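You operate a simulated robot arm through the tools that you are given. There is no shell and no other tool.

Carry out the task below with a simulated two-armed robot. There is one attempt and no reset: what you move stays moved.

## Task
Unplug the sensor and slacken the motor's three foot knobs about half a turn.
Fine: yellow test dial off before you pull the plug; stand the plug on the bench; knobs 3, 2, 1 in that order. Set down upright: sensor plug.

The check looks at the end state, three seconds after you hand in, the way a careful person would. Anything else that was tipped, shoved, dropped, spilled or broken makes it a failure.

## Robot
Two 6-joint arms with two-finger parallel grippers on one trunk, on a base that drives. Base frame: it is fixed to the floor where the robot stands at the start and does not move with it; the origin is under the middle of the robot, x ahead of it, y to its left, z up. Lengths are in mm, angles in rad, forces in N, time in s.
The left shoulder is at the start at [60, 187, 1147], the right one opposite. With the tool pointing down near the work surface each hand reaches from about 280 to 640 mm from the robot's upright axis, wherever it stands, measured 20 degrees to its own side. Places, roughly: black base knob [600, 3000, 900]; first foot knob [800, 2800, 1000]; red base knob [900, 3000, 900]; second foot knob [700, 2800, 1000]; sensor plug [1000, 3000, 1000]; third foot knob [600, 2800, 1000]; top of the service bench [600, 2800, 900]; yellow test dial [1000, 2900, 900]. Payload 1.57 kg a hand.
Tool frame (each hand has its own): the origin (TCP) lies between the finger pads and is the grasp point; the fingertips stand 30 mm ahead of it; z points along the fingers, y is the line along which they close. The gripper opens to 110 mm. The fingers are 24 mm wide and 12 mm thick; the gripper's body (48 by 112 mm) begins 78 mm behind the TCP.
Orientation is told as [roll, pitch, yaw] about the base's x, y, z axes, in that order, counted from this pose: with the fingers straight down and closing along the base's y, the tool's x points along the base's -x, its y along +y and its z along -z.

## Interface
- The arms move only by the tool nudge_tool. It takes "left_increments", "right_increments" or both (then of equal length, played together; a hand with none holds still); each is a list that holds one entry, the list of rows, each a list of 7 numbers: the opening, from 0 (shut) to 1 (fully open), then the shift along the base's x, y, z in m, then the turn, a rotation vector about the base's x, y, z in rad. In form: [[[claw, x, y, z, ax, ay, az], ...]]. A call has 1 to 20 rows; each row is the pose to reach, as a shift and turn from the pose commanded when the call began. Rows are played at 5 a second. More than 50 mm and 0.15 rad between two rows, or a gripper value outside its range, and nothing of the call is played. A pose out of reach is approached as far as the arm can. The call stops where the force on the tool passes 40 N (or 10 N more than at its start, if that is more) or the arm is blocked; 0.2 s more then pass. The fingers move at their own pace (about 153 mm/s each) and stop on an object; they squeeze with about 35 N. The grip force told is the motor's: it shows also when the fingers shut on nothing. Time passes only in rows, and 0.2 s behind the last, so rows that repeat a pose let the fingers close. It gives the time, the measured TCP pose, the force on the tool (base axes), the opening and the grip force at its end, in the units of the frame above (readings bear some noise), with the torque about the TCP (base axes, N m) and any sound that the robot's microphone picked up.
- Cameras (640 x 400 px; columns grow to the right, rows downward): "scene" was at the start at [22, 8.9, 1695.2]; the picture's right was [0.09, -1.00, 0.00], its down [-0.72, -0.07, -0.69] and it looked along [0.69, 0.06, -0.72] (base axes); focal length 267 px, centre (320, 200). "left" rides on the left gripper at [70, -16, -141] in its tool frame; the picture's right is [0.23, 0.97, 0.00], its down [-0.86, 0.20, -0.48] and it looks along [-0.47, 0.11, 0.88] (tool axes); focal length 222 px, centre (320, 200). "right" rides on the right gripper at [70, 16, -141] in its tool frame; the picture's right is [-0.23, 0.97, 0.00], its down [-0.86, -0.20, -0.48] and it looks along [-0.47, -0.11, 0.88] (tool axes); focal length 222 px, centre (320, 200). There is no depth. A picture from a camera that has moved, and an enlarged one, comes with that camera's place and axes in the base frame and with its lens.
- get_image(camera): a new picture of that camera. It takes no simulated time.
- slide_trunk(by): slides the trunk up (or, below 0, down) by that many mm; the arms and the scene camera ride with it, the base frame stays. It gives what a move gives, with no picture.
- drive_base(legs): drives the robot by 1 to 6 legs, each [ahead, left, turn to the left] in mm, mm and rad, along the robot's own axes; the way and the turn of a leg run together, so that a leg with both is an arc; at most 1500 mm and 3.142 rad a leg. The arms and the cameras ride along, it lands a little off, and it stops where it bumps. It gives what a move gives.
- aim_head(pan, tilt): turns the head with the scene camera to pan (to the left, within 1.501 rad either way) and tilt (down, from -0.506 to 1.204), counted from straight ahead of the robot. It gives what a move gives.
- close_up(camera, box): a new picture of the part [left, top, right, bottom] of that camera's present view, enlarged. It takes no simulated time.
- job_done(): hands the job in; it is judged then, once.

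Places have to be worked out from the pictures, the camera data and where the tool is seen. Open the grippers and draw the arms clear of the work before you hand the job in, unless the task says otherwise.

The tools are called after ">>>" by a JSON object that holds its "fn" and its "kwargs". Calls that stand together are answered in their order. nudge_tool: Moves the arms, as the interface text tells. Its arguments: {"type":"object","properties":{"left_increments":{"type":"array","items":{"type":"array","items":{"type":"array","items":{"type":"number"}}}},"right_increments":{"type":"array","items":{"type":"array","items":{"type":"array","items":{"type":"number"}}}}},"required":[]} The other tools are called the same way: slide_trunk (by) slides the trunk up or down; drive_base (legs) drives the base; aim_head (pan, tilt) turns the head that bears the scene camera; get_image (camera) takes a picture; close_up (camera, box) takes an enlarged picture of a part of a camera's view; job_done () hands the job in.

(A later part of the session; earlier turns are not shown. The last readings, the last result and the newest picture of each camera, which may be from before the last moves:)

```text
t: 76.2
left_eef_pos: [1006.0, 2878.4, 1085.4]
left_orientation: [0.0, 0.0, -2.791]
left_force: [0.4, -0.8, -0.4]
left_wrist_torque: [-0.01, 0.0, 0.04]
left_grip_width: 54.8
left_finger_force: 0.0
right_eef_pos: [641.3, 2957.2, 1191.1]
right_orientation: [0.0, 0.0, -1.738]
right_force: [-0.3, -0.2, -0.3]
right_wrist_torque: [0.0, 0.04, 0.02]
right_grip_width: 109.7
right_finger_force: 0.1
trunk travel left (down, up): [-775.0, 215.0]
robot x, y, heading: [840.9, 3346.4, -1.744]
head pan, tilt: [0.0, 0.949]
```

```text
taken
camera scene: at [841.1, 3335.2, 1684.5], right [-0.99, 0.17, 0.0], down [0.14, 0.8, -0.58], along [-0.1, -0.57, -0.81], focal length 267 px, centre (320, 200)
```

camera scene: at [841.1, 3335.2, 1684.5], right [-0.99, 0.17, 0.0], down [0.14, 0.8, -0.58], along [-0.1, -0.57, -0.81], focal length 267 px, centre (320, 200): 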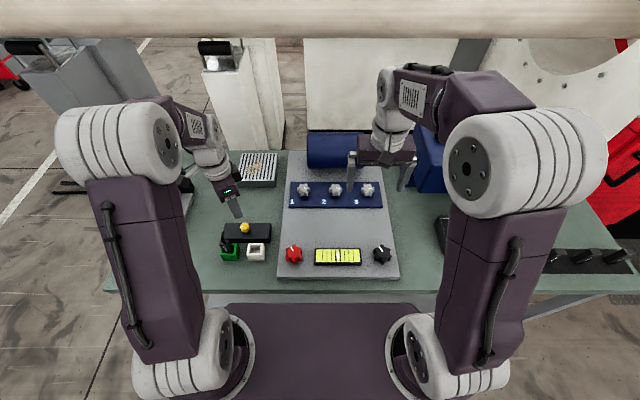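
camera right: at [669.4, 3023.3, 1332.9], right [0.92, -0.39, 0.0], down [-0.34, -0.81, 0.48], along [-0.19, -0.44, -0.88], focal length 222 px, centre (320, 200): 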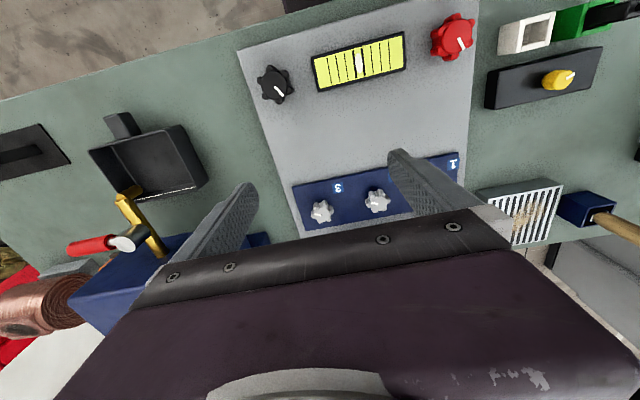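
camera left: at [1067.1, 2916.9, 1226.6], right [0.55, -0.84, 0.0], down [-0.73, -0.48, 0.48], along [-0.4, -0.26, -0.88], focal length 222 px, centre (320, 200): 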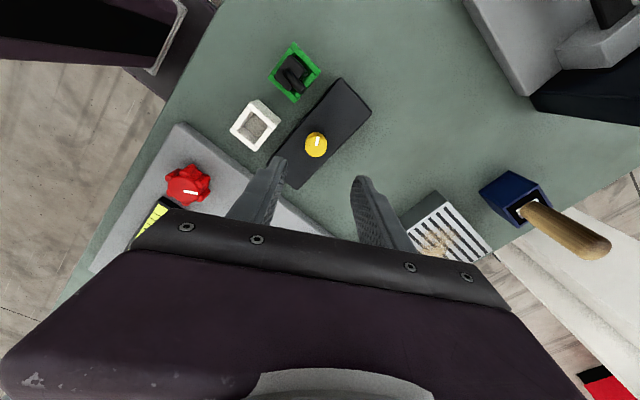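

The dial appears at about (1005, 2881). I zoom to verify alignment before descending.

>>> {"fn": "close_up", "kwargs": {"camera": "left", "box": [250, 70, 390, 200]}}

>>> {"fn": "close_up", "kwargs": {"camera": "scene", "box": [200, 170, 290, 270]}}

```text
3.08 times, centred on (320, 135) of left
camera zoom: at [1067.1, 2916.9, 1226.6], right [0.55, -0.84, 0.0], down [-0.73, -0.48, 0.48], along [-0.4, -0.26, -0.88], focal length 684 px, centre (320, 400)
```

zoom: 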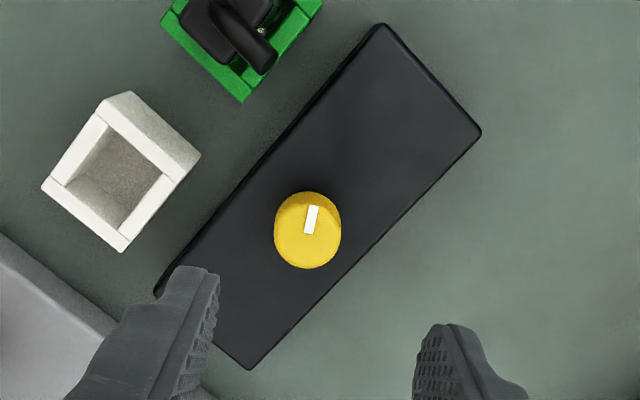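

```text
4.00 times, centred on (245, 220) of scene
camera zoom: at [841.1, 3335.2, 1684.5], right [-0.99, 0.17, 0.0], down [0.14, 0.8, -0.58], along [-0.1, -0.57, -0.81], focal length 1066 px, centre (620, 120)
```

zoom: 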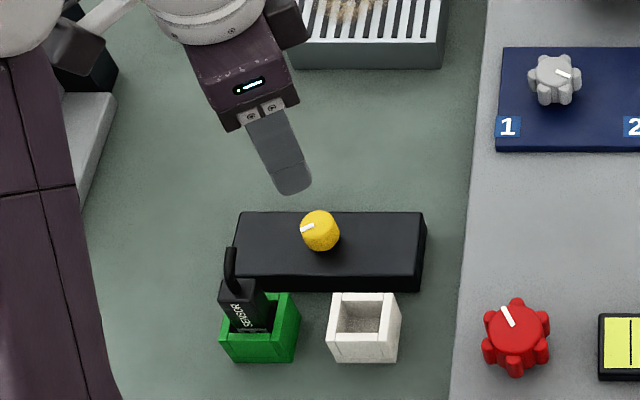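

Aligned within a few mm. I descend to z≈963 (fingertips ~6 mm above the box top).

>>> {"fn": "nudge_tool", "kwargs": {"left_increments": [[[0.5, -0.002, 0.002, -0.04, 0, 0, 0], [0.5, -0.002, 0.002, -0.075, 0, 0, 0], [0.5, -0.002, 0.002, -0.1, 0, 0, 0], [0.5, -0.002, 0.002, -0.112, 0, 0, 0], [0.5, -0.002, 0.002, -0.12, 0, 0, 0], [0.5, -0.002, 0.002, -0.12, 0, 0, 0]]]}}

>>> {"fn": "get_image", "kwargs": {"camera": "left"}}

>>> {"fn": "close_up", "kwargs": {"camera": "scene", "box": [200, 190, 290, 270]}}

>>> {"fn": "get_image", "kwargs": {"camera": "right"}}

```text
t: 77.6
left_eef_pos: [1003.7, 2879.9, 965.7]
left_orientation: [0.0, 0.0, -2.789]
left_force: [0.0, -0.1, -0.9]
left_wrist_torque: [-0.03, -0.03, 0.02]
left_grip_width: 54.9
left_finger_force: 0.0
right_eef_pos: [641.3, 2960.0, 1192.8]
right_orientation: [-0.001, -0.001, -1.74]
right_force: [0.3, -0.3, 0.5]
right_wrist_torque: [0.02, 0.01, -0.01]
right_grip_width: 110.0
right_finger_force: 0.1
trunk travel left (down, up): [-775.0, 215.0]
robot x, y, heading: [839.2, 3343.8, -1.744]
head pan, tilt: [0.0, 0.949]
```

```text
taken
camera left: at [1064.8, 2918.4, 1107.4], right [0.55, -0.84, 0.0], down [-0.73, -0.48, 0.48], along [-0.4, -0.26, -0.88], focal length 222 px, centre (320, 200)
```

left: 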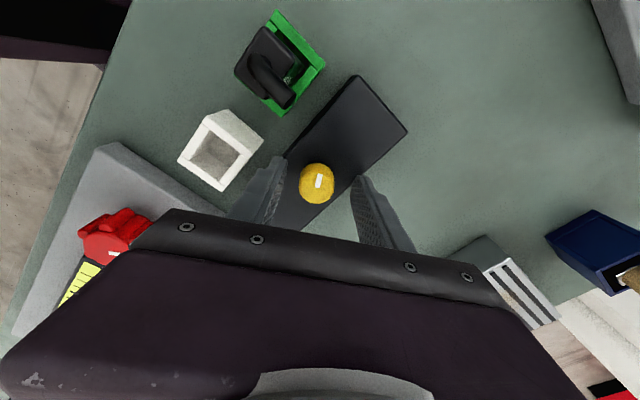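

```text
5.00 times, centred on (245, 230) of scene
camera zoom: at [841.2, 3335.2, 1684.5], right [-0.99, 0.17, 0.0], down [0.14, 0.8, -0.58], along [-0.1, -0.57, -0.81], focal length 1333 px, centre (695, 50)
```

zoom: 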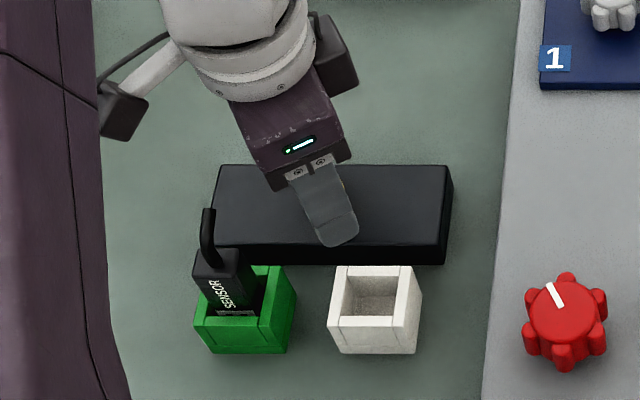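

```text
taken
camera right: at [668.2, 3025.1, 1333.2], right [0.92, -0.39, 0.0], down [-0.34, -0.81, 0.48], along [-0.19, -0.44, -0.88], focal length 222 px, centre (320, 200)
```

right: 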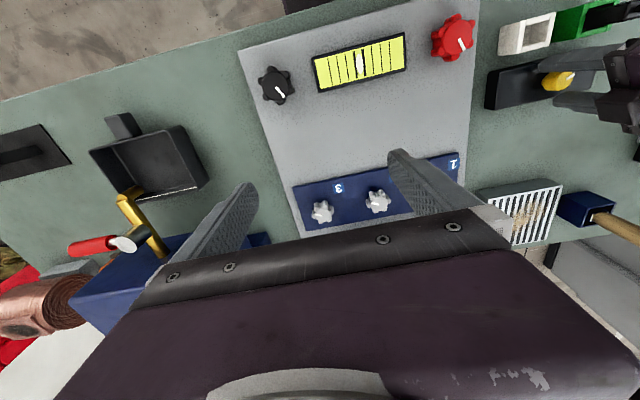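

The right camera offers a side view of fingers and dial; I zoom there.

>>> {"fn": "close_up", "kwargs": {"camera": "right", "box": [480, 30, 640, 140]}}

>>> {"fn": "close_up", "kwargs": {"camera": "left", "box": [240, 120, 400, 240]}}

```text
3.64 times, centred on (560, 85) of right
camera zoom: at [668.2, 3025.1, 1333.2], right [0.92, -0.39, 0.0], down [-0.34, -0.81, 0.48], along [-0.19, -0.44, -0.88], focal length 808 px, centre (-553, 618)
```

zoom: 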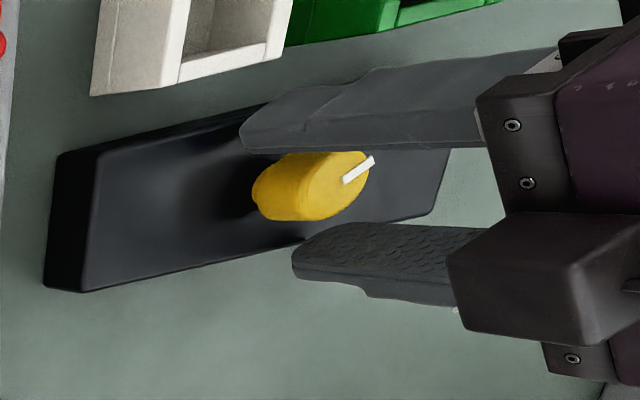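

```text
3.33 times, centred on (320, 180) of left
camera zoom: at [1064.8, 2918.4, 1107.4], right [0.55, -0.84, 0.0], down [-0.73, -0.48, 0.48], along [-0.4, -0.26, -0.88], focal length 740 px, centre (320, 267)
```

zoom: 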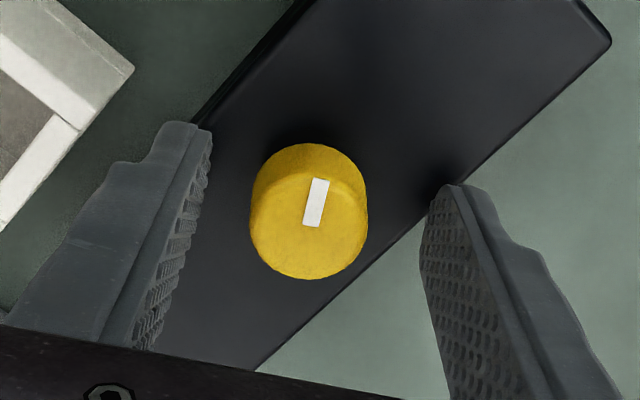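

The dial is centred between the fingers. I close on it.

>>> {"fn": "nudge_tool", "kwargs": {"left_increments": [[[0.3, 0, 0, 0, 0, 0, 0], [0.15, 0, 0, 0, 0, 0, 0], [0.0, 0, 0, 0, 0, 0, 0], [0.0, 0, 0, 0, 0, 0, 0]]]}}

```text
t: 78.6
left_eef_pos: [1002.5, 2881.9, 965.6]
left_orientation: [-0.003, 0.001, -2.79]
left_force: [-5.2, 13.4, -14.9]
left_wrist_torque: [-0.23, -0.11, -0.01]
left_grip_width: 27.8
left_finger_force: 38.1
right_eef_pos: [639.5, 2961.0, 1194.0]
right_orientation: [-0.001, -0.002, -1.738]
right_force: [0.1, 0.1, -0.3]
right_wrist_torque: [0.01, -0.01, 0.0]
right_grip_width: 110.2
right_finger_force: 0.0
trunk travel left (down, up): [-775.0, 215.0]
robot x, y, heading: [844.8, 3349.5, -1.743]
head pan, tilt: [0.0, 0.949]
```

Gripped at 27.8 mm, with some side force, so I shift slightly (+y) to centre and begin a small counter-clockwise turn to feel the dial.

>>> {"fn": "nudge_tool", "kwargs": {"left_increments": [[[0.0, -0.001, 0.002, 0.001, 0, 0, 0], [0.0, -0.001, 0.002, 0.001, 0, 0, 0.08], [0.0, -0.001, 0.002, 0.001, 0, 0, 0.16]]]}}

>>> {"fn": "close_up", "kwargs": {"camera": "left", "box": [240, 120, 400, 240]}}

```text
t: 79.4
left_eef_pos: [1003.0, 2882.7, 965.6]
left_orientation: [-0.003, 0.003, -2.628]
left_force: [-5.5, 13.8, -31.0]
left_wrist_torque: [-0.23, -0.24, -0.03]
left_grip_width: 27.8
left_finger_force: 38.5
right_eef_pos: [640.9, 2958.7, 1192.3]
right_orientation: [0.0, 0.001, -1.738]
right_force: [-0.1, -0.8, -0.6]
right_wrist_torque: [0.0, -0.01, 0.01]
right_grip_width: 110.1
right_finger_force: 0.0
trunk travel left (down, up): [-775.0, 215.0]
robot x, y, heading: [842.6, 3350.4, -1.735]
head pan, tilt: [0.0, 0.949]
```

```text
3.33 times, centred on (320, 180) of left
camera zoom: at [1056.9, 2929.6, 1107.8], right [0.68, -0.74, 0.0], down [-0.65, -0.6, 0.48], along [-0.35, -0.32, -0.88], focal length 740 px, centre (320, 267)
```

zoom: 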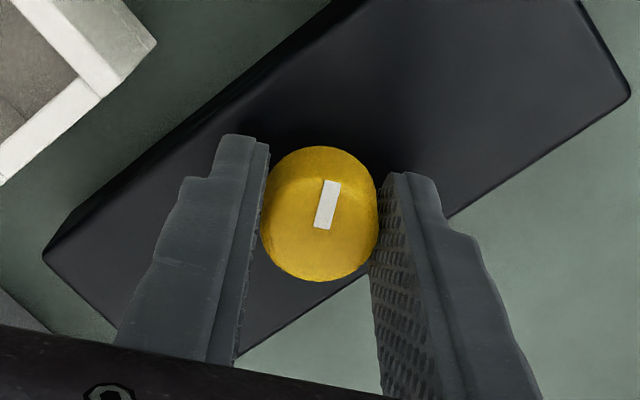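

The dial turned with the hand. The lift caused downward pull, so I lower 2 mm and keep turning counter-clockwise gently, watching torque and sound.

>>> {"fn": "nudge_tool", "kwargs": {"left_increments": [[[0.0, 0, 0.001, -0.002, 0, 0, 0], [0.0, 0, 0.001, -0.002, 0, 0, 0.08], [0.0, 0, 0.001, -0.002, 0, 0, 0.16], [0.0, 0, 0.001, -0.002, 0, 0, 0.24], [0.0, 0, 0.001, -0.002, 0, 0, 0.32]]]}}

>>> {"fn": "close_up", "kwargs": {"camera": "left", "box": [240, 120, 400, 240]}}

```text
t: 80.6
left_eef_pos: [1003.0, 2882.5, 965.8]
left_orientation: [0.004, -0.004, -2.307]
left_force: [2.7, 1.0, 15.0]
left_wrist_torque: [0.89, -0.04, -0.01]
left_grip_width: 27.7
left_finger_force: 38.1
right_eef_pos: [642.1, 2959.8, 1193.2]
right_orientation: [0.0, -0.002, -1.738]
right_force: [-0.2, -0.9, -0.2]
right_wrist_torque: [0.05, 0.0, 0.0]
right_grip_width: 110.2
right_finger_force: 0.1
trunk travel left (down, up): [-775.0, 215.0]
robot x, y, heading: [839.6, 3348.5, -1.74]
head pan, tilt: [0.0, 0.949]
```

```text
3.33 times, centred on (320, 180) of left
camera zoom: at [1038.9, 2945.2, 1107.4], right [0.87, -0.49, 0.0], down [-0.43, -0.76, 0.48], along [-0.23, -0.42, -0.88], focal length 740 px, centre (320, 267)
```

zoom: 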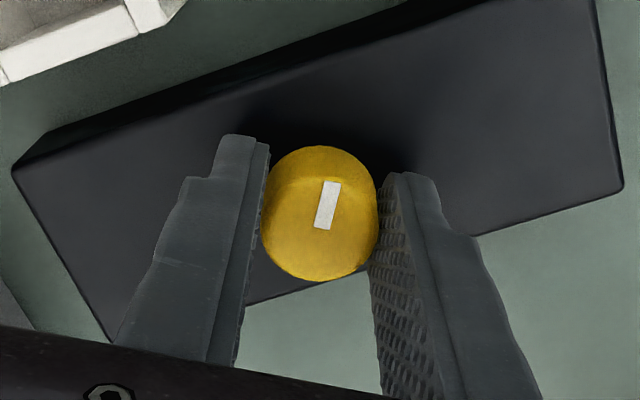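

Still turning freely with no stop or click yet; I continue counter-clockwise.

>>> {"fn": "nudge_tool", "kwargs": {"left_increments": [[[0.0, 0, 0, 0.001, 0, 0, 0.08], [0.0, 0, 0, 0.001, 0, 0, 0.16], [0.0, 0, 0, 0.001, 0, 0, 0.24], [0.0, 0, 0, 0.001, 0, 0, 0.32], [0.0, 0, 0, 0.001, 0, 0, 0.32]]]}}

>>> {"fn": "close_up", "kwargs": {"camera": "left", "box": [240, 120, 400, 240]}}

```text
t: 81.8
left_eef_pos: [1002.7, 2883.2, 966.3]
left_orientation: [0.003, -0.001, -1.989]
left_force: [0.7, -5.3, 16.4]
left_wrist_torque: [-0.8, 0.85, 0.04]
left_grip_width: 27.6
left_finger_force: 38.5
right_eef_pos: [640.2, 2959.5, 1193.7]
right_orientation: [0.001, 0.0, -1.738]
right_force: [-0.3, -0.3, -0.7]
right_wrist_torque: [-0.02, 0.05, -0.01]
right_grip_width: 109.9
right_finger_force: 0.1
trunk travel left (down, up): [-775.0, 215.0]
robot x, y, heading: [844.5, 3343.2, -1.741]
head pan, tilt: [0.0, 0.949]
```

```text
3.33 times, centred on (320, 180) of left
camera zoom: at [1017.3, 2952.7, 1107.5], right [0.98, -0.19, 0.0], down [-0.16, -0.86, 0.48], along [-0.09, -0.47, -0.88], focal length 740 px, centre (320, 267)
```

zoom: 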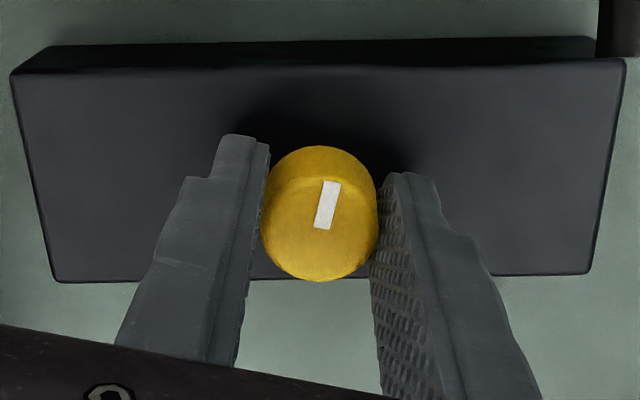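

The dial has turned ~0.8 rad, pointer now toward the front edge, still no stop. I keep on counter-clockwise.

>>> {"fn": "nudge_tool", "kwargs": {"left_increments": [[[0.0, 0, 0, 0.0, 0, 0, 0.08], [0.0, 0, 0, 0.0, 0, 0, 0.16], [0.0, 0, 0, 0.0, 0, 0, 0.24], [0.0, 0, 0, 0.0, 0, 0, 0.32], [0.0, 0, 0, 0.0, 0, 0, 0.4], [0.0, 0, 0, 0.0, 0, 0, 0.4]]]}}

>>> {"fn": "close_up", "kwargs": {"camera": "left", "box": [240, 120, 400, 240]}}

```text
t: 83.2
left_eef_pos: [1002.6, 2884.5, 965.1]
left_orientation: [0.003, 0.003, -1.588]
left_force: [-4.0, -1.7, 7.7]
left_wrist_torque: [0.05, 0.15, -0.07]
left_grip_width: 27.5
left_finger_force: 37.5
right_eef_pos: [639.4, 2958.4, 1192.9]
right_orientation: [0.001, -0.001, -1.737]
right_force: [-0.4, -0.2, 0.0]
right_wrist_torque: [0.02, 0.01, 0.0]
right_grip_width: 110.0
right_finger_force: 0.0
trunk travel left (down, up): [-775.0, 215.0]
robot x, y, heading: [841.1, 3345.4, -1.737]
head pan, tilt: [0.0, 0.949]
```

```text
3.33 times, centred on (320, 180) of left
camera zoom: at [988.5, 2953.3, 1107.3], right [0.98, 0.21, 0.0], down [0.18, -0.86, 0.48], along [0.1, -0.47, -0.88], focal length 740 px, centre (320, 267)
```

zoom: 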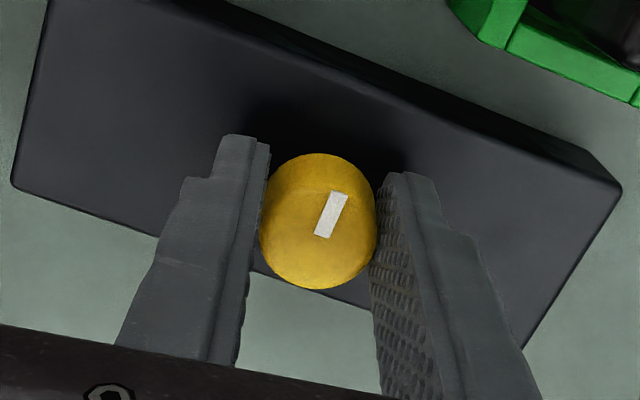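

The mark slipped relative to the fingers on this stretch, suggesting an end stop at ~60° CCW from the start. I turn slightly more to confirm the stop.

>>> {"fn": "nudge_tool", "kwargs": {"left_increments": [[[0.0, 0, 0, 0.0, 0, 0, 0.07], [0.0, 0, 0, 0.0, 0, 0, 0.14], [0.0, 0, 0, 0.0, 0, 0, 0.14]]]}}

>>> {"fn": "close_up", "kwargs": {"camera": "left", "box": [240, 120, 400, 240]}}

```text
t: 84.0
left_eef_pos: [1002.0, 2886.1, 964.7]
left_orientation: [0.002, 0.004, -1.45]
left_force: [-6.4, 4.7, -3.8]
left_wrist_torque: [0.35, 0.18, -0.61]
left_grip_width: 27.4
left_finger_force: 37.9
right_eef_pos: [638.7, 2959.4, 1193.8]
right_orientation: [0.0, 0.0, -1.737]
right_force: [0.0, -0.6, -0.3]
right_wrist_torque: [0.0, 0.02, 0.0]
right_grip_width: 110.2
right_finger_force: 0.2
trunk travel left (down, up): [-775.0, 215.0]
robot x, y, heading: [843.8, 3349.2, -1.739]
head pan, tilt: [0.0, 0.949]
```

```text
3.33 times, centred on (320, 180) of left
camera zoom: at [978.5, 2951.0, 1107.2], right [0.94, 0.34, 0.0], down [0.3, -0.83, 0.48], along [0.17, -0.45, -0.88], focal length 740 px, centre (320, 267)
```

zoom: 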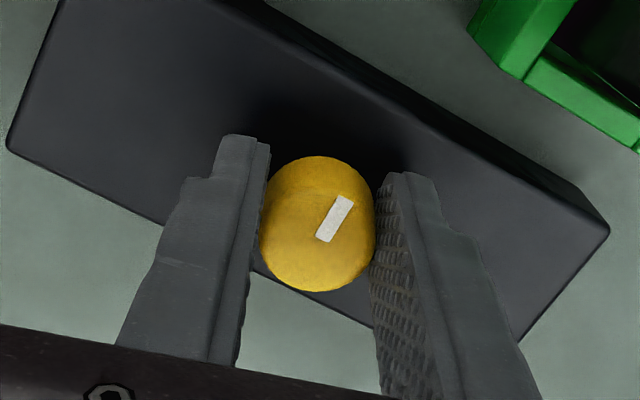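

A −0.6 N m reaction and further slip confirm the counter-clockwise end stop. I release, rise straight up, and inspect.

>>> {"fn": "nudge_tool", "kwargs": {"left_increments": [[[0.5, 0, 0, 0, 0, 0, 0], [0.5, 0, 0, 0, 0, 0, 0], [0.5, 0, 0, 0, 0, 0, 0], [0.5, 0, 0, 0.04, 0, 0, 0], [0.5, 0, 0, 0.08, 0, 0, 0], [0.5, 0, 0, 0.12, 0, 0, 0], [0.5, 0, -0.03, 0.15, 0, 0, 0], [0.5, 0, -0.05, 0.18, 0, 0, 0], [0.5, 0, -0.05, 0.18, 0, 0, 0]]]}}

>>> {"fn": "get_image", "kwargs": {"camera": "left"}}

>>> {"fn": "close_up", "kwargs": {"camera": "scene", "box": [200, 190, 290, 270]}}

>>> {"fn": "close_up", "kwargs": {"camera": "right", "box": [480, 0, 640, 110]}}

```text
t: 86.0
left_eef_pos: [1004.6, 2833.9, 1147.0]
left_orientation: [0.001, 0.001, -1.449]
left_force: [-0.9, -0.2, -0.5]
left_wrist_torque: [0.0, 0.0, 0.0]
left_grip_width: 54.9
left_finger_force: 0.1
right_eef_pos: [642.0, 2959.2, 1194.0]
right_orientation: [-0.001, -0.001, -1.739]
right_force: [-0.4, -0.1, 0.3]
right_wrist_torque: [-0.01, -0.01, 0.0]
right_grip_width: 110.0
right_finger_force: 0.0
trunk travel left (down, up): [-775.0, 215.0]
robot x, y, heading: [841.3, 3343.0, -1.739]
head pan, tilt: [0.0, 0.949]
```

```text
taken
camera left: at [981.4, 2900.7, 1287.7], right [0.94, 0.34, 0.0], down [0.3, -0.82, 0.48], along [0.16, -0.45, -0.88], focal length 222 px, centre (320, 200)
```

left: 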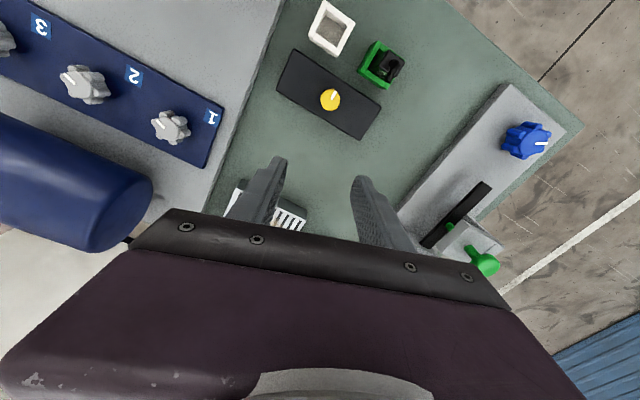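

```text
5.00 times, centred on (245, 230) of scene
camera zoom: at [841.3, 3335.9, 1684.5], right [-0.99, 0.17, 0.0], down [0.14, 0.8, -0.58], along [-0.1, -0.57, -0.81], focal length 1333 px, centre (695, 50)
```

zoom: 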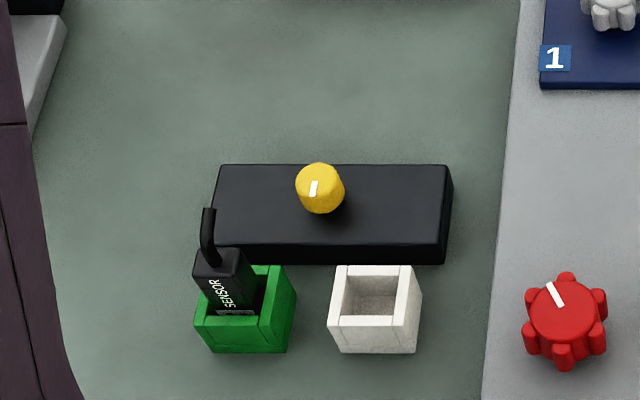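

```text
3.64 times, centred on (560, 55) of right
camera zoom: at [668.2, 3025.6, 1333.3], right [0.92, -0.39, 0.0], down [-0.34, -0.81, 0.48], along [-0.19, -0.44, -0.88], focal length 808 px, centre (-553, 727)
```

zoom: 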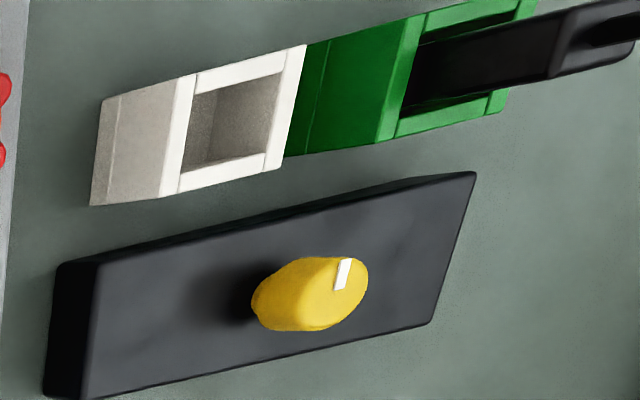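

The pointer rests at the CCW stop and the box hasn't moved. Next the plug: I zoom to triangulate its body and the stub.

>>> {"fn": "close_up", "kwargs": {"camera": "left", "box": [300, 0, 430, 100]}}

>>> {"fn": "close_up", "kwargs": {"camera": "scene", "box": [215, 220, 265, 265]}}

>>> {"fn": "close_up", "kwargs": {"camera": "right", "box": [540, 0, 640, 60]}}

```text
4.00 times, centred on (365, 50) of left
camera zoom: at [981.4, 2900.7, 1287.7], right [0.94, 0.34, 0.0], down [0.3, -0.82, 0.48], along [0.16, -0.45, -0.88], focal length 888 px, centre (140, 800)
```

zoom: 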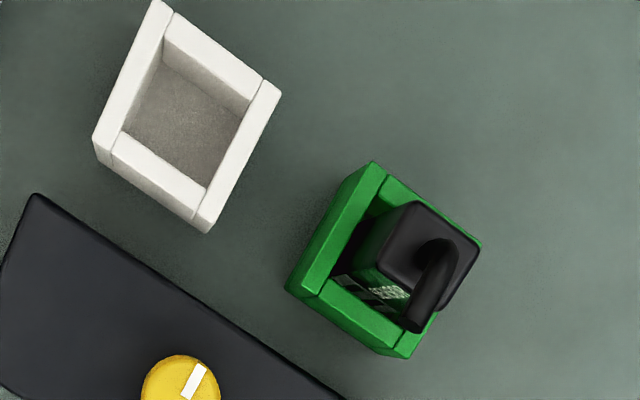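

```text
8.89 times, centred on (240, 242) of scene
camera zoom: at [841.3, 3335.9, 1684.5], right [-0.99, 0.17, 0.0], down [0.14, 0.8, -0.58], along [-0.1, -0.57, -0.81], focal length 2369 px, centre (1031, -178)
```

zoom: 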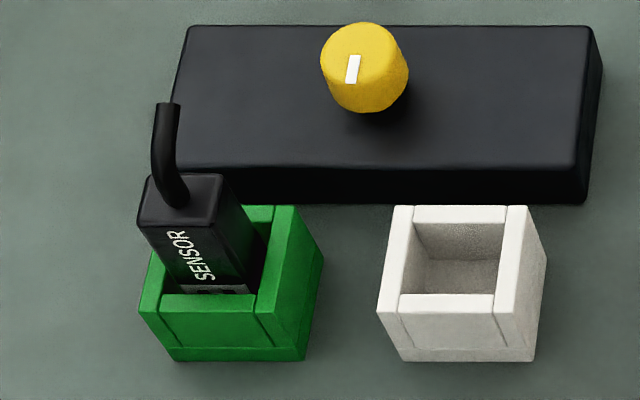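

```text
6.40 times, centred on (590, 30) of right
camera zoom: at [668.2, 3025.6, 1333.3], right [0.92, -0.39, 0.0], down [-0.34, -0.81, 0.48], along [-0.19, -0.44, -0.88], focal length 1422 px, centre (-1408, 1288)
```

zoom: 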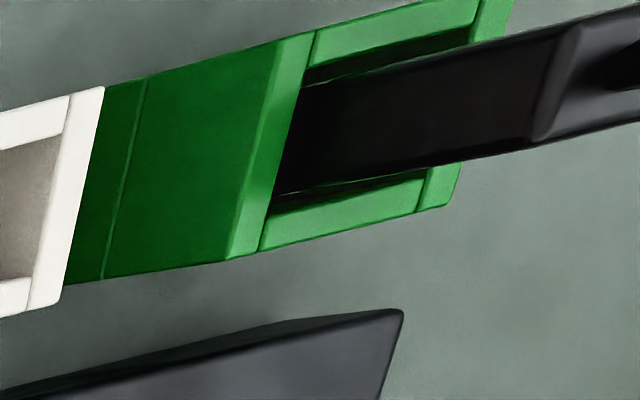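

Plug top centre is at about (1055, 2945, 982), tail tip ~z 1010, socket rim ~z 938, all aligned with the bench. I bring the left hand above it, squared to yaw −1.741.

>>> {"fn": "nudge_tool", "kwargs": {"left_increments": [[[0.5, 0.012, 0.028, 0, 0, 0, -0.1], [0.5, 0.025, 0.056, 0, 0, 0, -0.2], [0.5, 0.038, 0.084, 0, 0, 0, -0.292], [0.5, 0.051, 0.111, 0, 0, 0, -0.292], [0.5, 0.051, 0.111, -0.03, 0, 0, -0.292], [0.5, 0.051, 0.111, -0.05, 0, 0, -0.292], [0.5, 0.051, 0.111, -0.05, 0, 0, -0.292]]]}}

>>> {"fn": "get_image", "kwargs": {"camera": "left"}}

>>> {"fn": "close_up", "kwargs": {"camera": "scene", "box": [200, 190, 290, 270]}}

>>> {"fn": "close_up", "kwargs": {"camera": "right", "box": [480, 0, 640, 110]}}

```text
t: 87.6
left_eef_pos: [1054.4, 2946.7, 1095.1]
left_orientation: [0.001, -0.003, -1.742]
left_force: [0.7, 0.8, -0.4]
left_wrist_torque: [0.0, -0.01, -0.01]
left_grip_width: 55.0
left_finger_force: 0.0
right_eef_pos: [641.1, 2959.4, 1193.1]
right_orientation: [0.001, -0.001, -1.736]
right_force: [0.1, 0.6, 0.9]
right_wrist_torque: [0.01, -0.01, -0.02]
right_grip_width: 110.2
right_finger_force: 0.0
trunk travel left (down, up): [-775.0, 215.0]
robot x, y, heading: [841.1, 3346.0, -1.741]
head pan, tilt: [0.0, 0.949]
```

```text
taken
camera left: at [1051.4, 3017.7, 1237.1], right [1.0, 0.06, 0.0], down [0.05, -0.88, 0.48], along [0.03, -0.48, -0.88], focal length 222 px, centre (320, 200)
```

left: 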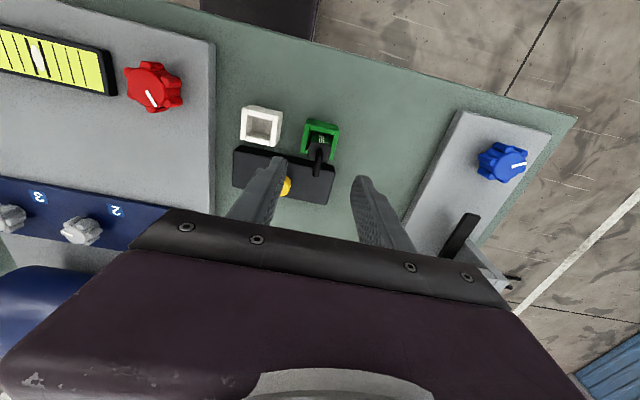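

```text
5.00 times, centred on (245, 230) of scene
camera zoom: at [841.2, 3336.5, 1684.5], right [-0.99, 0.17, 0.0], down [0.14, 0.8, -0.58], along [-0.1, -0.57, -0.81], focal length 1333 px, centre (695, 50)
```

zoom: 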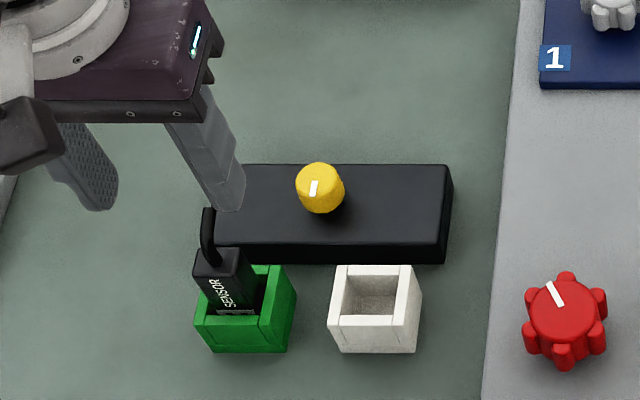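

```text
3.64 times, centred on (560, 55) of right
camera zoom: at [668.2, 3026.0, 1333.5], right [0.92, -0.39, 0.0], down [-0.34, -0.81, 0.48], along [-0.19, -0.44, -0.88], focal length 808 px, centre (-553, 727)
```

zoom: 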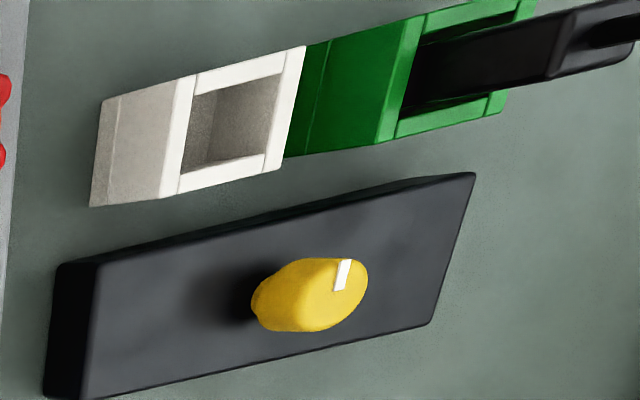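

I zoom in the left view to check the centring over the plug.

>>> {"fn": "close_up", "kwargs": {"camera": "left", "box": [260, 100, 400, 210]}}

```text
3.64 times, centred on (330, 155) of left
camera zoom: at [1051.4, 3017.7, 1237.1], right [1.0, 0.06, 0.0], down [0.05, -0.88, 0.48], along [0.03, -0.48, -0.88], focal length 808 px, centre (284, 364)
```

zoom: 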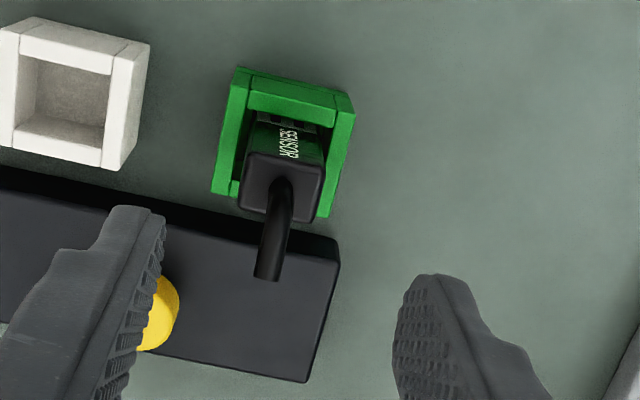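

Plug is centred between the fingers. I descend to TCP z≈978 (tips ~10 mm above the socket rim).

>>> {"fn": "nudge_tool", "kwargs": {"left_increments": [[[0.5, 0.001, -0.002, -0.03, 0, 0, 0], [0.5, 0.001, -0.002, -0.06, 0, 0, 0], [0.5, 0.001, -0.002, -0.085, 0, 0, 0], [0.5, 0.001, -0.002, -0.105, 0, 0, 0], [0.5, 0.001, -0.002, -0.117, 0, 0, 0], [0.5, 0.001, -0.002, -0.117, 0, 0, 0]]]}}

>>> {"fn": "close_up", "kwargs": {"camera": "left", "box": [240, 100, 400, 220]}}

>>> {"fn": "close_up", "kwargs": {"camera": "scene", "box": [200, 190, 290, 270]}}

>>> {"fn": "close_up", "kwargs": {"camera": "right", "box": [500, 0, 640, 90]}}

```text
t: 89.0
left_eef_pos: [1055.9, 2941.5, 977.6]
left_orientation: [-0.001, 0.001, -1.743]
left_force: [-0.5, -0.4, 0.8]
left_wrist_torque: [0.01, 0.04, 0.01]
left_grip_width: 55.0
left_finger_force: 0.2
right_eef_pos: [641.2, 2958.0, 1192.8]
right_orientation: [0.0, 0.0, -1.74]
right_force: [0.2, 0.7, 0.7]
right_wrist_torque: [-0.01, 0.02, 0.04]
right_grip_width: 110.1
right_finger_force: 0.1
trunk travel left (down, up): [-775.0, 215.0]
robot x, y, heading: [838.1, 3347.8, -1.744]
head pan, tilt: [0.0, 0.949]
```

```text
3.33 times, centred on (320, 160) of left
camera zoom: at [1053.0, 3012.4, 1119.5], right [1.0, 0.06, 0.0], down [0.05, -0.88, 0.48], along [0.03, -0.48, -0.88], focal length 740 px, centre (320, 333)
```

zoom: 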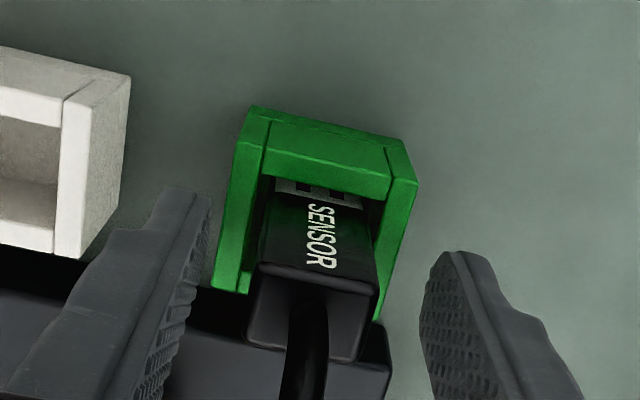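

```text
5.00 times, centred on (245, 230) of scene
camera zoom: at [841.1, 3335.3, 1684.5], right [-0.99, 0.17, 0.0], down [0.14, 0.8, -0.58], along [-0.1, -0.57, -0.81], focal length 1333 px, centre (695, 50)
```

zoom: 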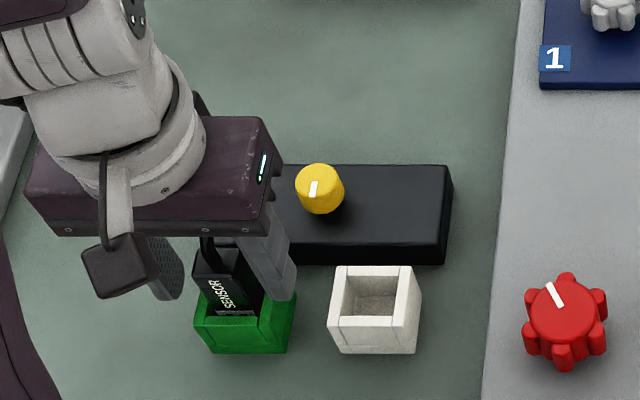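

```text
4.44 times, centred on (570, 45) of right
camera zoom: at [668.1, 3025.2, 1333.2], right [0.92, -0.39, 0.0], down [-0.34, -0.81, 0.48], along [-0.19, -0.44, -0.88], focal length 987 px, centre (-791, 889)
```

zoom: 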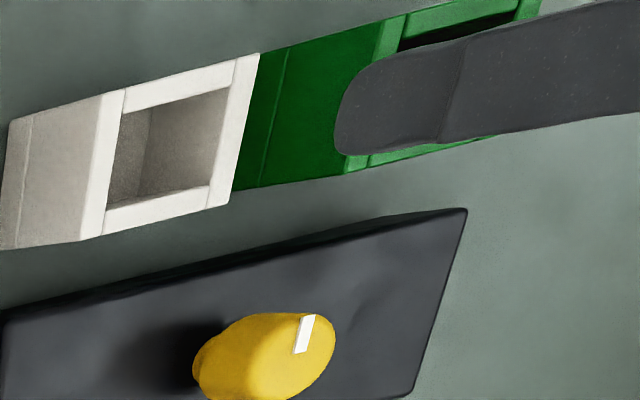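

Centred with similar gaps each side. I close the fingers on the plug.

>>> {"fn": "nudge_tool", "kwargs": {"left_increments": [[[0.35, 0, 0, 0, 0, 0, 0], [0.25, 0, 0, 0, 0, 0, 0], [0.1, 0, 0, 0, 0, 0, 0], [0.0, 0, 0, 0, 0, 0, 0], [0.0, 0, 0, 0, 0, 0, 0]]]}}

```text
t: 90.2
left_eef_pos: [1055.4, 2942.1, 978.3]
left_orientation: [-0.001, 0.001, -1.741]
left_force: [0.8, -1.1, 1.0]
left_wrist_torque: [0.04, 0.0, 0.01]
left_grip_width: 25.1
left_finger_force: 34.8
right_eef_pos: [640.2, 2958.6, 1192.7]
right_orientation: [-0.001, 0.001, -1.738]
right_force: [-0.4, -0.8, 0.3]
right_wrist_torque: [0.01, 0.0, -0.02]
right_grip_width: 110.0
right_finger_force: 0.1
trunk travel left (down, up): [-775.0, 215.0]
robot x, y, heading: [843.3, 3343.7, -1.74]
head pan, tilt: [0.0, 0.949]
```

Gripped at 25 mm with no side load. I pull straight up gently in small steps.

>>> {"fn": "nudge_tool", "kwargs": {"left_increments": [[[0.0, 0, 0, 0.004, 0, 0, 0], [0.0, 0, 0, 0.008, 0, 0, 0], [0.0, 0, 0, 0.012, 0, 0, 0], [0.0, 0, 0, 0.016, 0, 0, 0]]]}}

>>> {"fn": "close_up", "kwargs": {"camera": "scene", "box": [200, 190, 290, 270]}}

```text
t: 91.2
left_eef_pos: [1054.7, 2941.6, 993.4]
left_orientation: [0.002, -0.001, -1.741]
left_force: [0.8, 0.1, -0.3]
left_wrist_torque: [0.01, -0.03, 0.04]
left_grip_width: 25.4
left_finger_force: 35.0
right_eef_pos: [641.8, 2958.4, 1193.3]
right_orientation: [0.0, -0.001, -1.737]
right_force: [-0.2, 0.1, 0.0]
right_wrist_torque: [0.04, 0.0, 0.01]
right_grip_width: 110.2
right_finger_force: 0.1
trunk travel left (down, up): [-775.0, 215.0]
robot x, y, heading: [844.6, 3344.8, -1.738]
head pan, tilt: [0.0, 0.949]
```

```text
5.00 times, centred on (245, 230) of scene
camera zoom: at [841.2, 3335.1, 1684.5], right [-0.99, 0.17, 0.0], down [0.14, 0.8, -0.58], along [-0.1, -0.57, -0.81], focal length 1333 px, centre (695, 50)
```

zoom: 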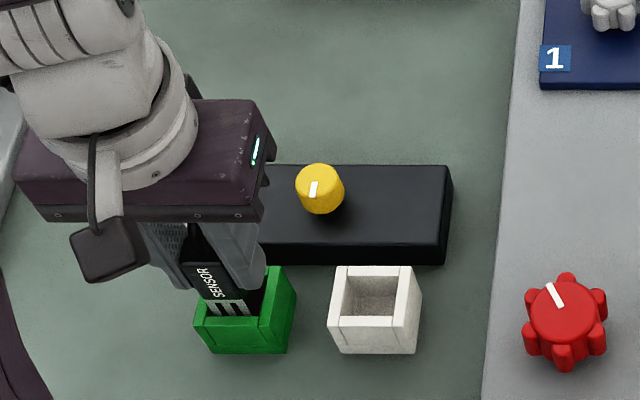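

The plug slides out easily and the socket stays. I raise a further 65 mm.

>>> {"fn": "nudge_tool", "kwargs": {"left_increments": [[[0.0, 0, 0, 0.01, 0, 0, 0], [0.0, 0, 0, 0.025, 0, 0, 0], [0.0, 0, 0, 0.045, 0, 0, 0], [0.0, 0, 0, 0.065, 0, 0, 0], [0.0, 0, 0, 0.065, 0, 0, 0]]]}}

>>> {"fn": "close_up", "kwargs": {"camera": "scene", "box": [180, 180, 290, 270]}}

>>> {"fn": "get_image", "kwargs": {"camera": "left"}}

>>> {"fn": "get_image", "kwargs": {"camera": "right"}}

```text
t: 92.4
left_eef_pos: [1053.7, 2941.4, 1059.0]
left_orientation: [-0.001, 0.0, -1.742]
left_force: [0.0, 0.7, -0.4]
left_wrist_torque: [0.01, -0.01, 0.02]
left_grip_width: 25.1
left_finger_force: 35.2
right_eef_pos: [641.9, 2957.8, 1193.0]
right_orientation: [0.0, 0.0, -1.737]
right_force: [-0.8, 0.1, -0.4]
right_wrist_torque: [-0.01, -0.01, 0.01]
right_grip_width: 109.9
right_finger_force: 0.1
trunk travel left (down, up): [-775.0, 215.0]
robot x, y, heading: [840.3, 3349.4, -1.739]
head pan, tilt: [0.0, 0.949]
```

```text
4.44 times, centred on (235, 225) of scene
camera zoom: at [841.4, 3334.6, 1684.5], right [-0.99, 0.17, 0.0], down [0.14, 0.8, -0.58], along [-0.1, -0.57, -0.81], focal length 1185 px, centre (698, 89)
```

zoom: 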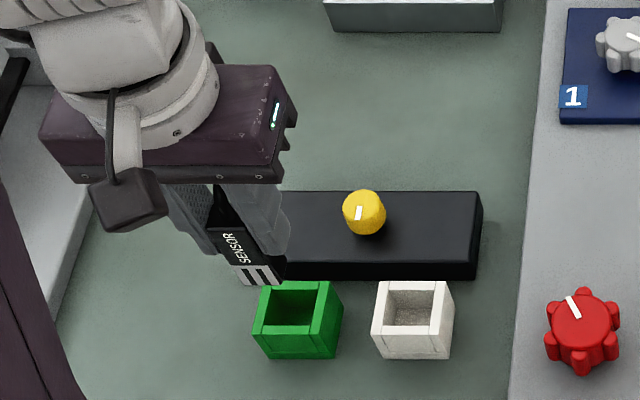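

```text
taken
camera left: at [1051.8, 3012.2, 1200.3], right [1.0, 0.06, 0.0], down [0.05, -0.88, 0.48], along [0.03, -0.48, -0.88], focal length 222 px, centre (320, 200)
```

left: 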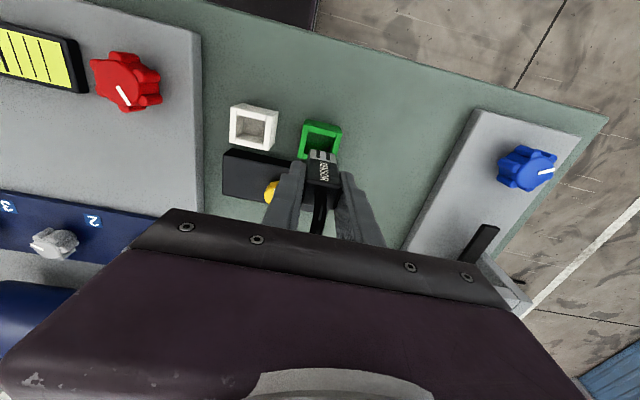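

```text
taken
camera right: at [668.3, 3024.6, 1333.1], right [0.92, -0.39, 0.0], down [-0.34, -0.81, 0.48], along [-0.19, -0.44, -0.88], focal length 222 px, centre (320, 200)
```

right: 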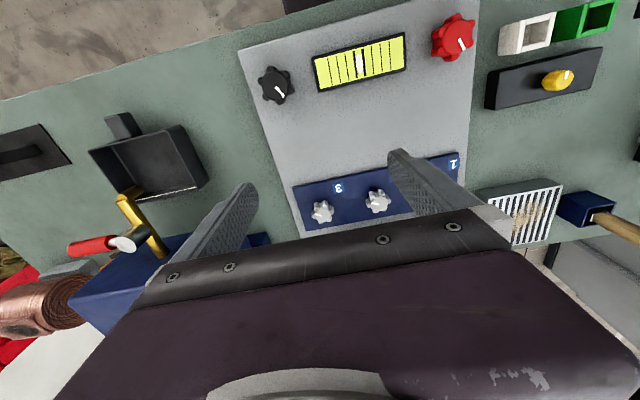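

The plug is out, its bottom ~63 mm below the TCP. I carry it +x over clear bench to about (1122, 2918) and lower it most of the way.

>>> {"fn": "nudge_tool", "kwargs": {"left_increments": [[[0.0, 0.02, -0.006, 0, 0, 0, 0], [0.0, 0.045, -0.014, 0, 0, 0, 0], [0.0, 0.068, -0.023, 0, 0, 0, 0], [0.0, 0.068, -0.023, -0.02, 0, 0, 0], [0.0, 0.068, -0.023, -0.045, 0, 0, 0], [0.0, 0.068, -0.023, -0.07, 0, 0, 0], [0.0, 0.068, -0.023, -0.08, 0, 0, 0], [0.0, 0.068, -0.023, -0.08, 0, 0, 0]]]}}

>>> {"fn": "close_up", "kwargs": {"camera": "scene", "box": [160, 180, 270, 270]}}

>>> {"fn": "get_image", "kwargs": {"camera": "left"}}

```text
t: 94.2
left_eef_pos: [1123.2, 2919.7, 978.6]
left_orientation: [0.0, 0.0, -1.742]
left_force: [-0.1, -0.8, -1.2]
left_wrist_torque: [-0.01, 0.0, 0.01]
left_grip_width: 25.1
left_finger_force: 34.8
right_eef_pos: [641.3, 2957.6, 1193.6]
right_orientation: [0.0, 0.0, -1.738]
right_force: [0.2, -0.1, -0.2]
right_wrist_torque: [0.0, 0.01, 0.04]
right_grip_width: 110.1
right_finger_force: 0.0
trunk travel left (down, up): [-775.0, 215.0]
robot x, y, heading: [842.3, 3346.5, -1.739]
head pan, tilt: [0.0, 0.949]
```

```text
4.44 times, centred on (215, 225) of scene
camera zoom: at [841.2, 3335.1, 1684.5], right [-0.99, 0.17, 0.0], down [0.14, 0.8, -0.58], along [-0.1, -0.57, -0.81], focal length 1185 px, centre (787, 89)
```

zoom: 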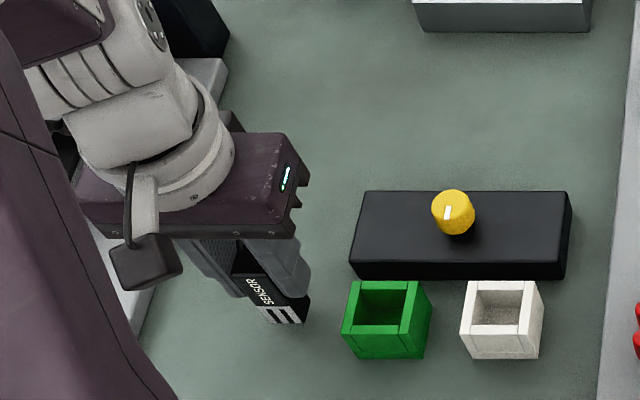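

```text
taken
camera left: at [1119.8, 2991.0, 1120.8], right [1.0, 0.06, 0.0], down [0.05, -0.88, 0.48], along [0.03, -0.48, -0.88], focal length 222 px, centre (320, 200)
```

left: 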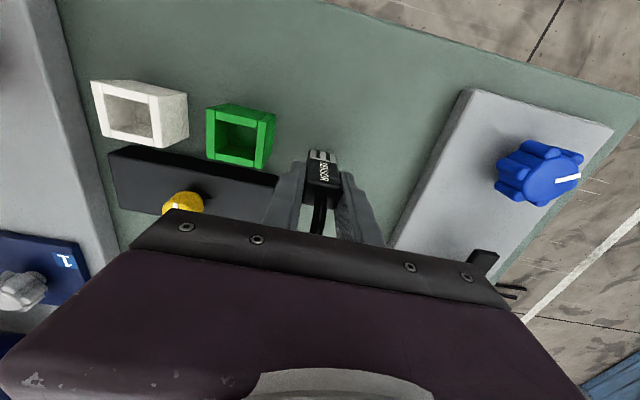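

Clear all around. I lower in 2 mm steps to detect the contact with the bench.

>>> {"fn": "nudge_tool", "kwargs": {"left_increments": [[[0.0, 0, 0, -0.003, 0, 0, 0], [0.0, 0, 0, -0.005, 0, 0, 0], [0.0, 0, 0, -0.007, 0, 0, 0], [0.0, 0, 0, -0.009, 0, 0, 0], [0.0, 0, 0, -0.01, 0, 0, 0]]]}}

>>> {"fn": "close_up", "kwargs": {"camera": "scene", "box": [160, 200, 250, 270]}}

```text
t: 95.4
left_eef_pos: [1122.0, 2918.1, 969.8]
left_orientation: [0.0, 0.0, -1.741]
left_force: [-0.2, 0.0, -0.4]
left_wrist_torque: [0.01, -0.03, -0.01]
left_grip_width: 25.3
left_finger_force: 35.2
right_eef_pos: [640.4, 2959.9, 1191.9]
right_orientation: [0.0, 0.0, -1.739]
right_force: [0.4, -0.1, 0.5]
right_wrist_torque: [0.02, -0.03, -0.01]
right_grip_width: 110.0
right_finger_force: 0.1
trunk travel left (down, up): [-775.0, 215.0]
robot x, y, heading: [841.6, 3352.9, -1.739]
head pan, tilt: [0.0, 0.949]
```

```text
5.71 times, centred on (205, 235) of scene
camera zoom: at [841.3, 3334.9, 1684.5], right [-0.99, 0.17, 0.0], down [0.14, 0.8, -0.58], along [-0.1, -0.57, -0.81], focal length 1523 px, centre (977, 0)
```

zoom: 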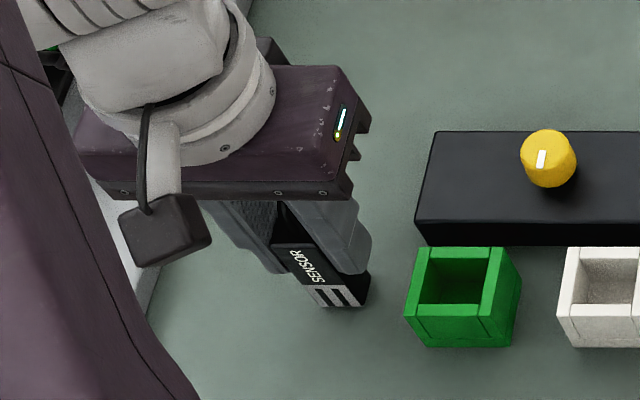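

No contact yet. I continue down in 1.5 mm steps.

>>> {"fn": "nudge_tool", "kwargs": {"left_increments": [[[0.0, 0, 0, -0.0015, 0, 0, 0], [0.0, 0, 0, -0.003, 0, 0, 0], [0.0, 0, 0, -0.0045, 0, 0, 0], [0.0, 0, 0, -0.006, 0, 0, 0]]]}}

```text
t: 96.4
left_eef_pos: [1121.9, 2919.2, 965.4]
left_orientation: [0.003, -0.007, -1.741]
left_force: [3.1, -2.6, 27.5]
left_wrist_torque: [0.02, -0.11, 0.0]
left_grip_width: 25.2
left_finger_force: 35.4
right_eef_pos: [641.1, 2959.3, 1192.8]
right_orientation: [0.001, 0.001, -1.738]
right_force: [0.4, 0.1, 0.0]
right_wrist_torque: [-0.01, 0.02, 0.02]
right_grip_width: 110.1
right_finger_force: 0.1
trunk travel left (down, up): [-775.0, 215.0]
robot x, y, heading: [838.7, 3349.4, -1.738]
head pan, tilt: [0.0, 0.949]
```

Contact with 27 N. I ease up about 1.5 mm and then open the fingers.

>>> {"fn": "nudge_tool", "kwargs": {"left_increments": [[[0.0, 0, 0, 0.0012, 0, 0, 0], [0.0, 0, 0, 0.0015, 0, 0, 0], [0.24, 0, 0, 0.0015, 0, 0, 0], [0.27, 0, 0, 0.0015, 0, 0, 0], [0.35, 0, 0, 0.0015, 0, 0, 0], [0.5, 0, 0, 0.0015, 0, 0, 0], [0.5, 0, 0, 0.0015, 0, 0, 0]]]}}

>>> {"fn": "close_up", "kwargs": {"camera": "scene", "box": [160, 200, 250, 270]}}

>>> {"fn": "close_up", "kwargs": {"camera": "left", "box": [220, 100, 420, 240]}}

```text
t: 98.0
left_eef_pos: [1122.9, 2919.2, 966.0]
left_orientation: [0.0, 0.0, -1.743]
left_force: [-0.4, -0.1, 0.6]
left_wrist_torque: [0.02, -0.03, 0.0]
left_grip_width: 54.8
left_finger_force: 0.0
right_eef_pos: [640.2, 2957.2, 1193.0]
right_orientation: [0.0, 0.0, -1.738]
right_force: [0.4, -0.5, -0.4]
right_wrist_torque: [-0.02, -0.01, 0.02]
right_grip_width: 110.1
right_finger_force: 0.1
trunk travel left (down, up): [-775.0, 215.0]
robot x, y, heading: [839.5, 3346.9, -1.738]
head pan, tilt: [0.0, 0.949]
```

```text
5.71 times, centred on (205, 235) of scene
camera zoom: at [841.0, 3335.3, 1684.5], right [-0.99, 0.17, 0.0], down [0.14, 0.8, -0.58], along [-0.1, -0.57, -0.81], focal length 1523 px, centre (977, 0)
```

zoom: 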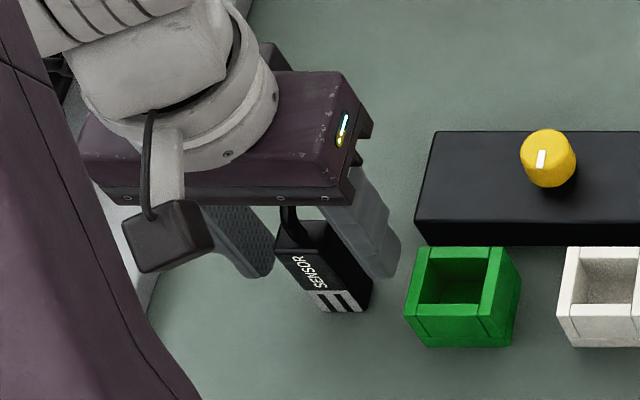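

```text
2.86 times, centred on (320, 170) of left
camera zoom: at [1120.2, 2989.8, 1106.4], right [1.0, 0.06, 0.0], down [0.05, -0.88, 0.48], along [0.03, -0.48, -0.88], focal length 635 px, centre (320, 286)
```

zoom: 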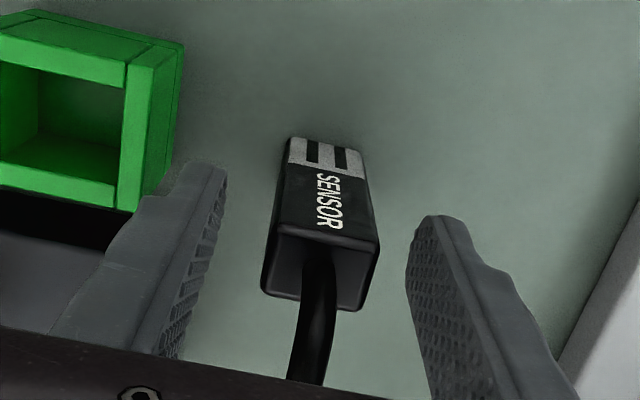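

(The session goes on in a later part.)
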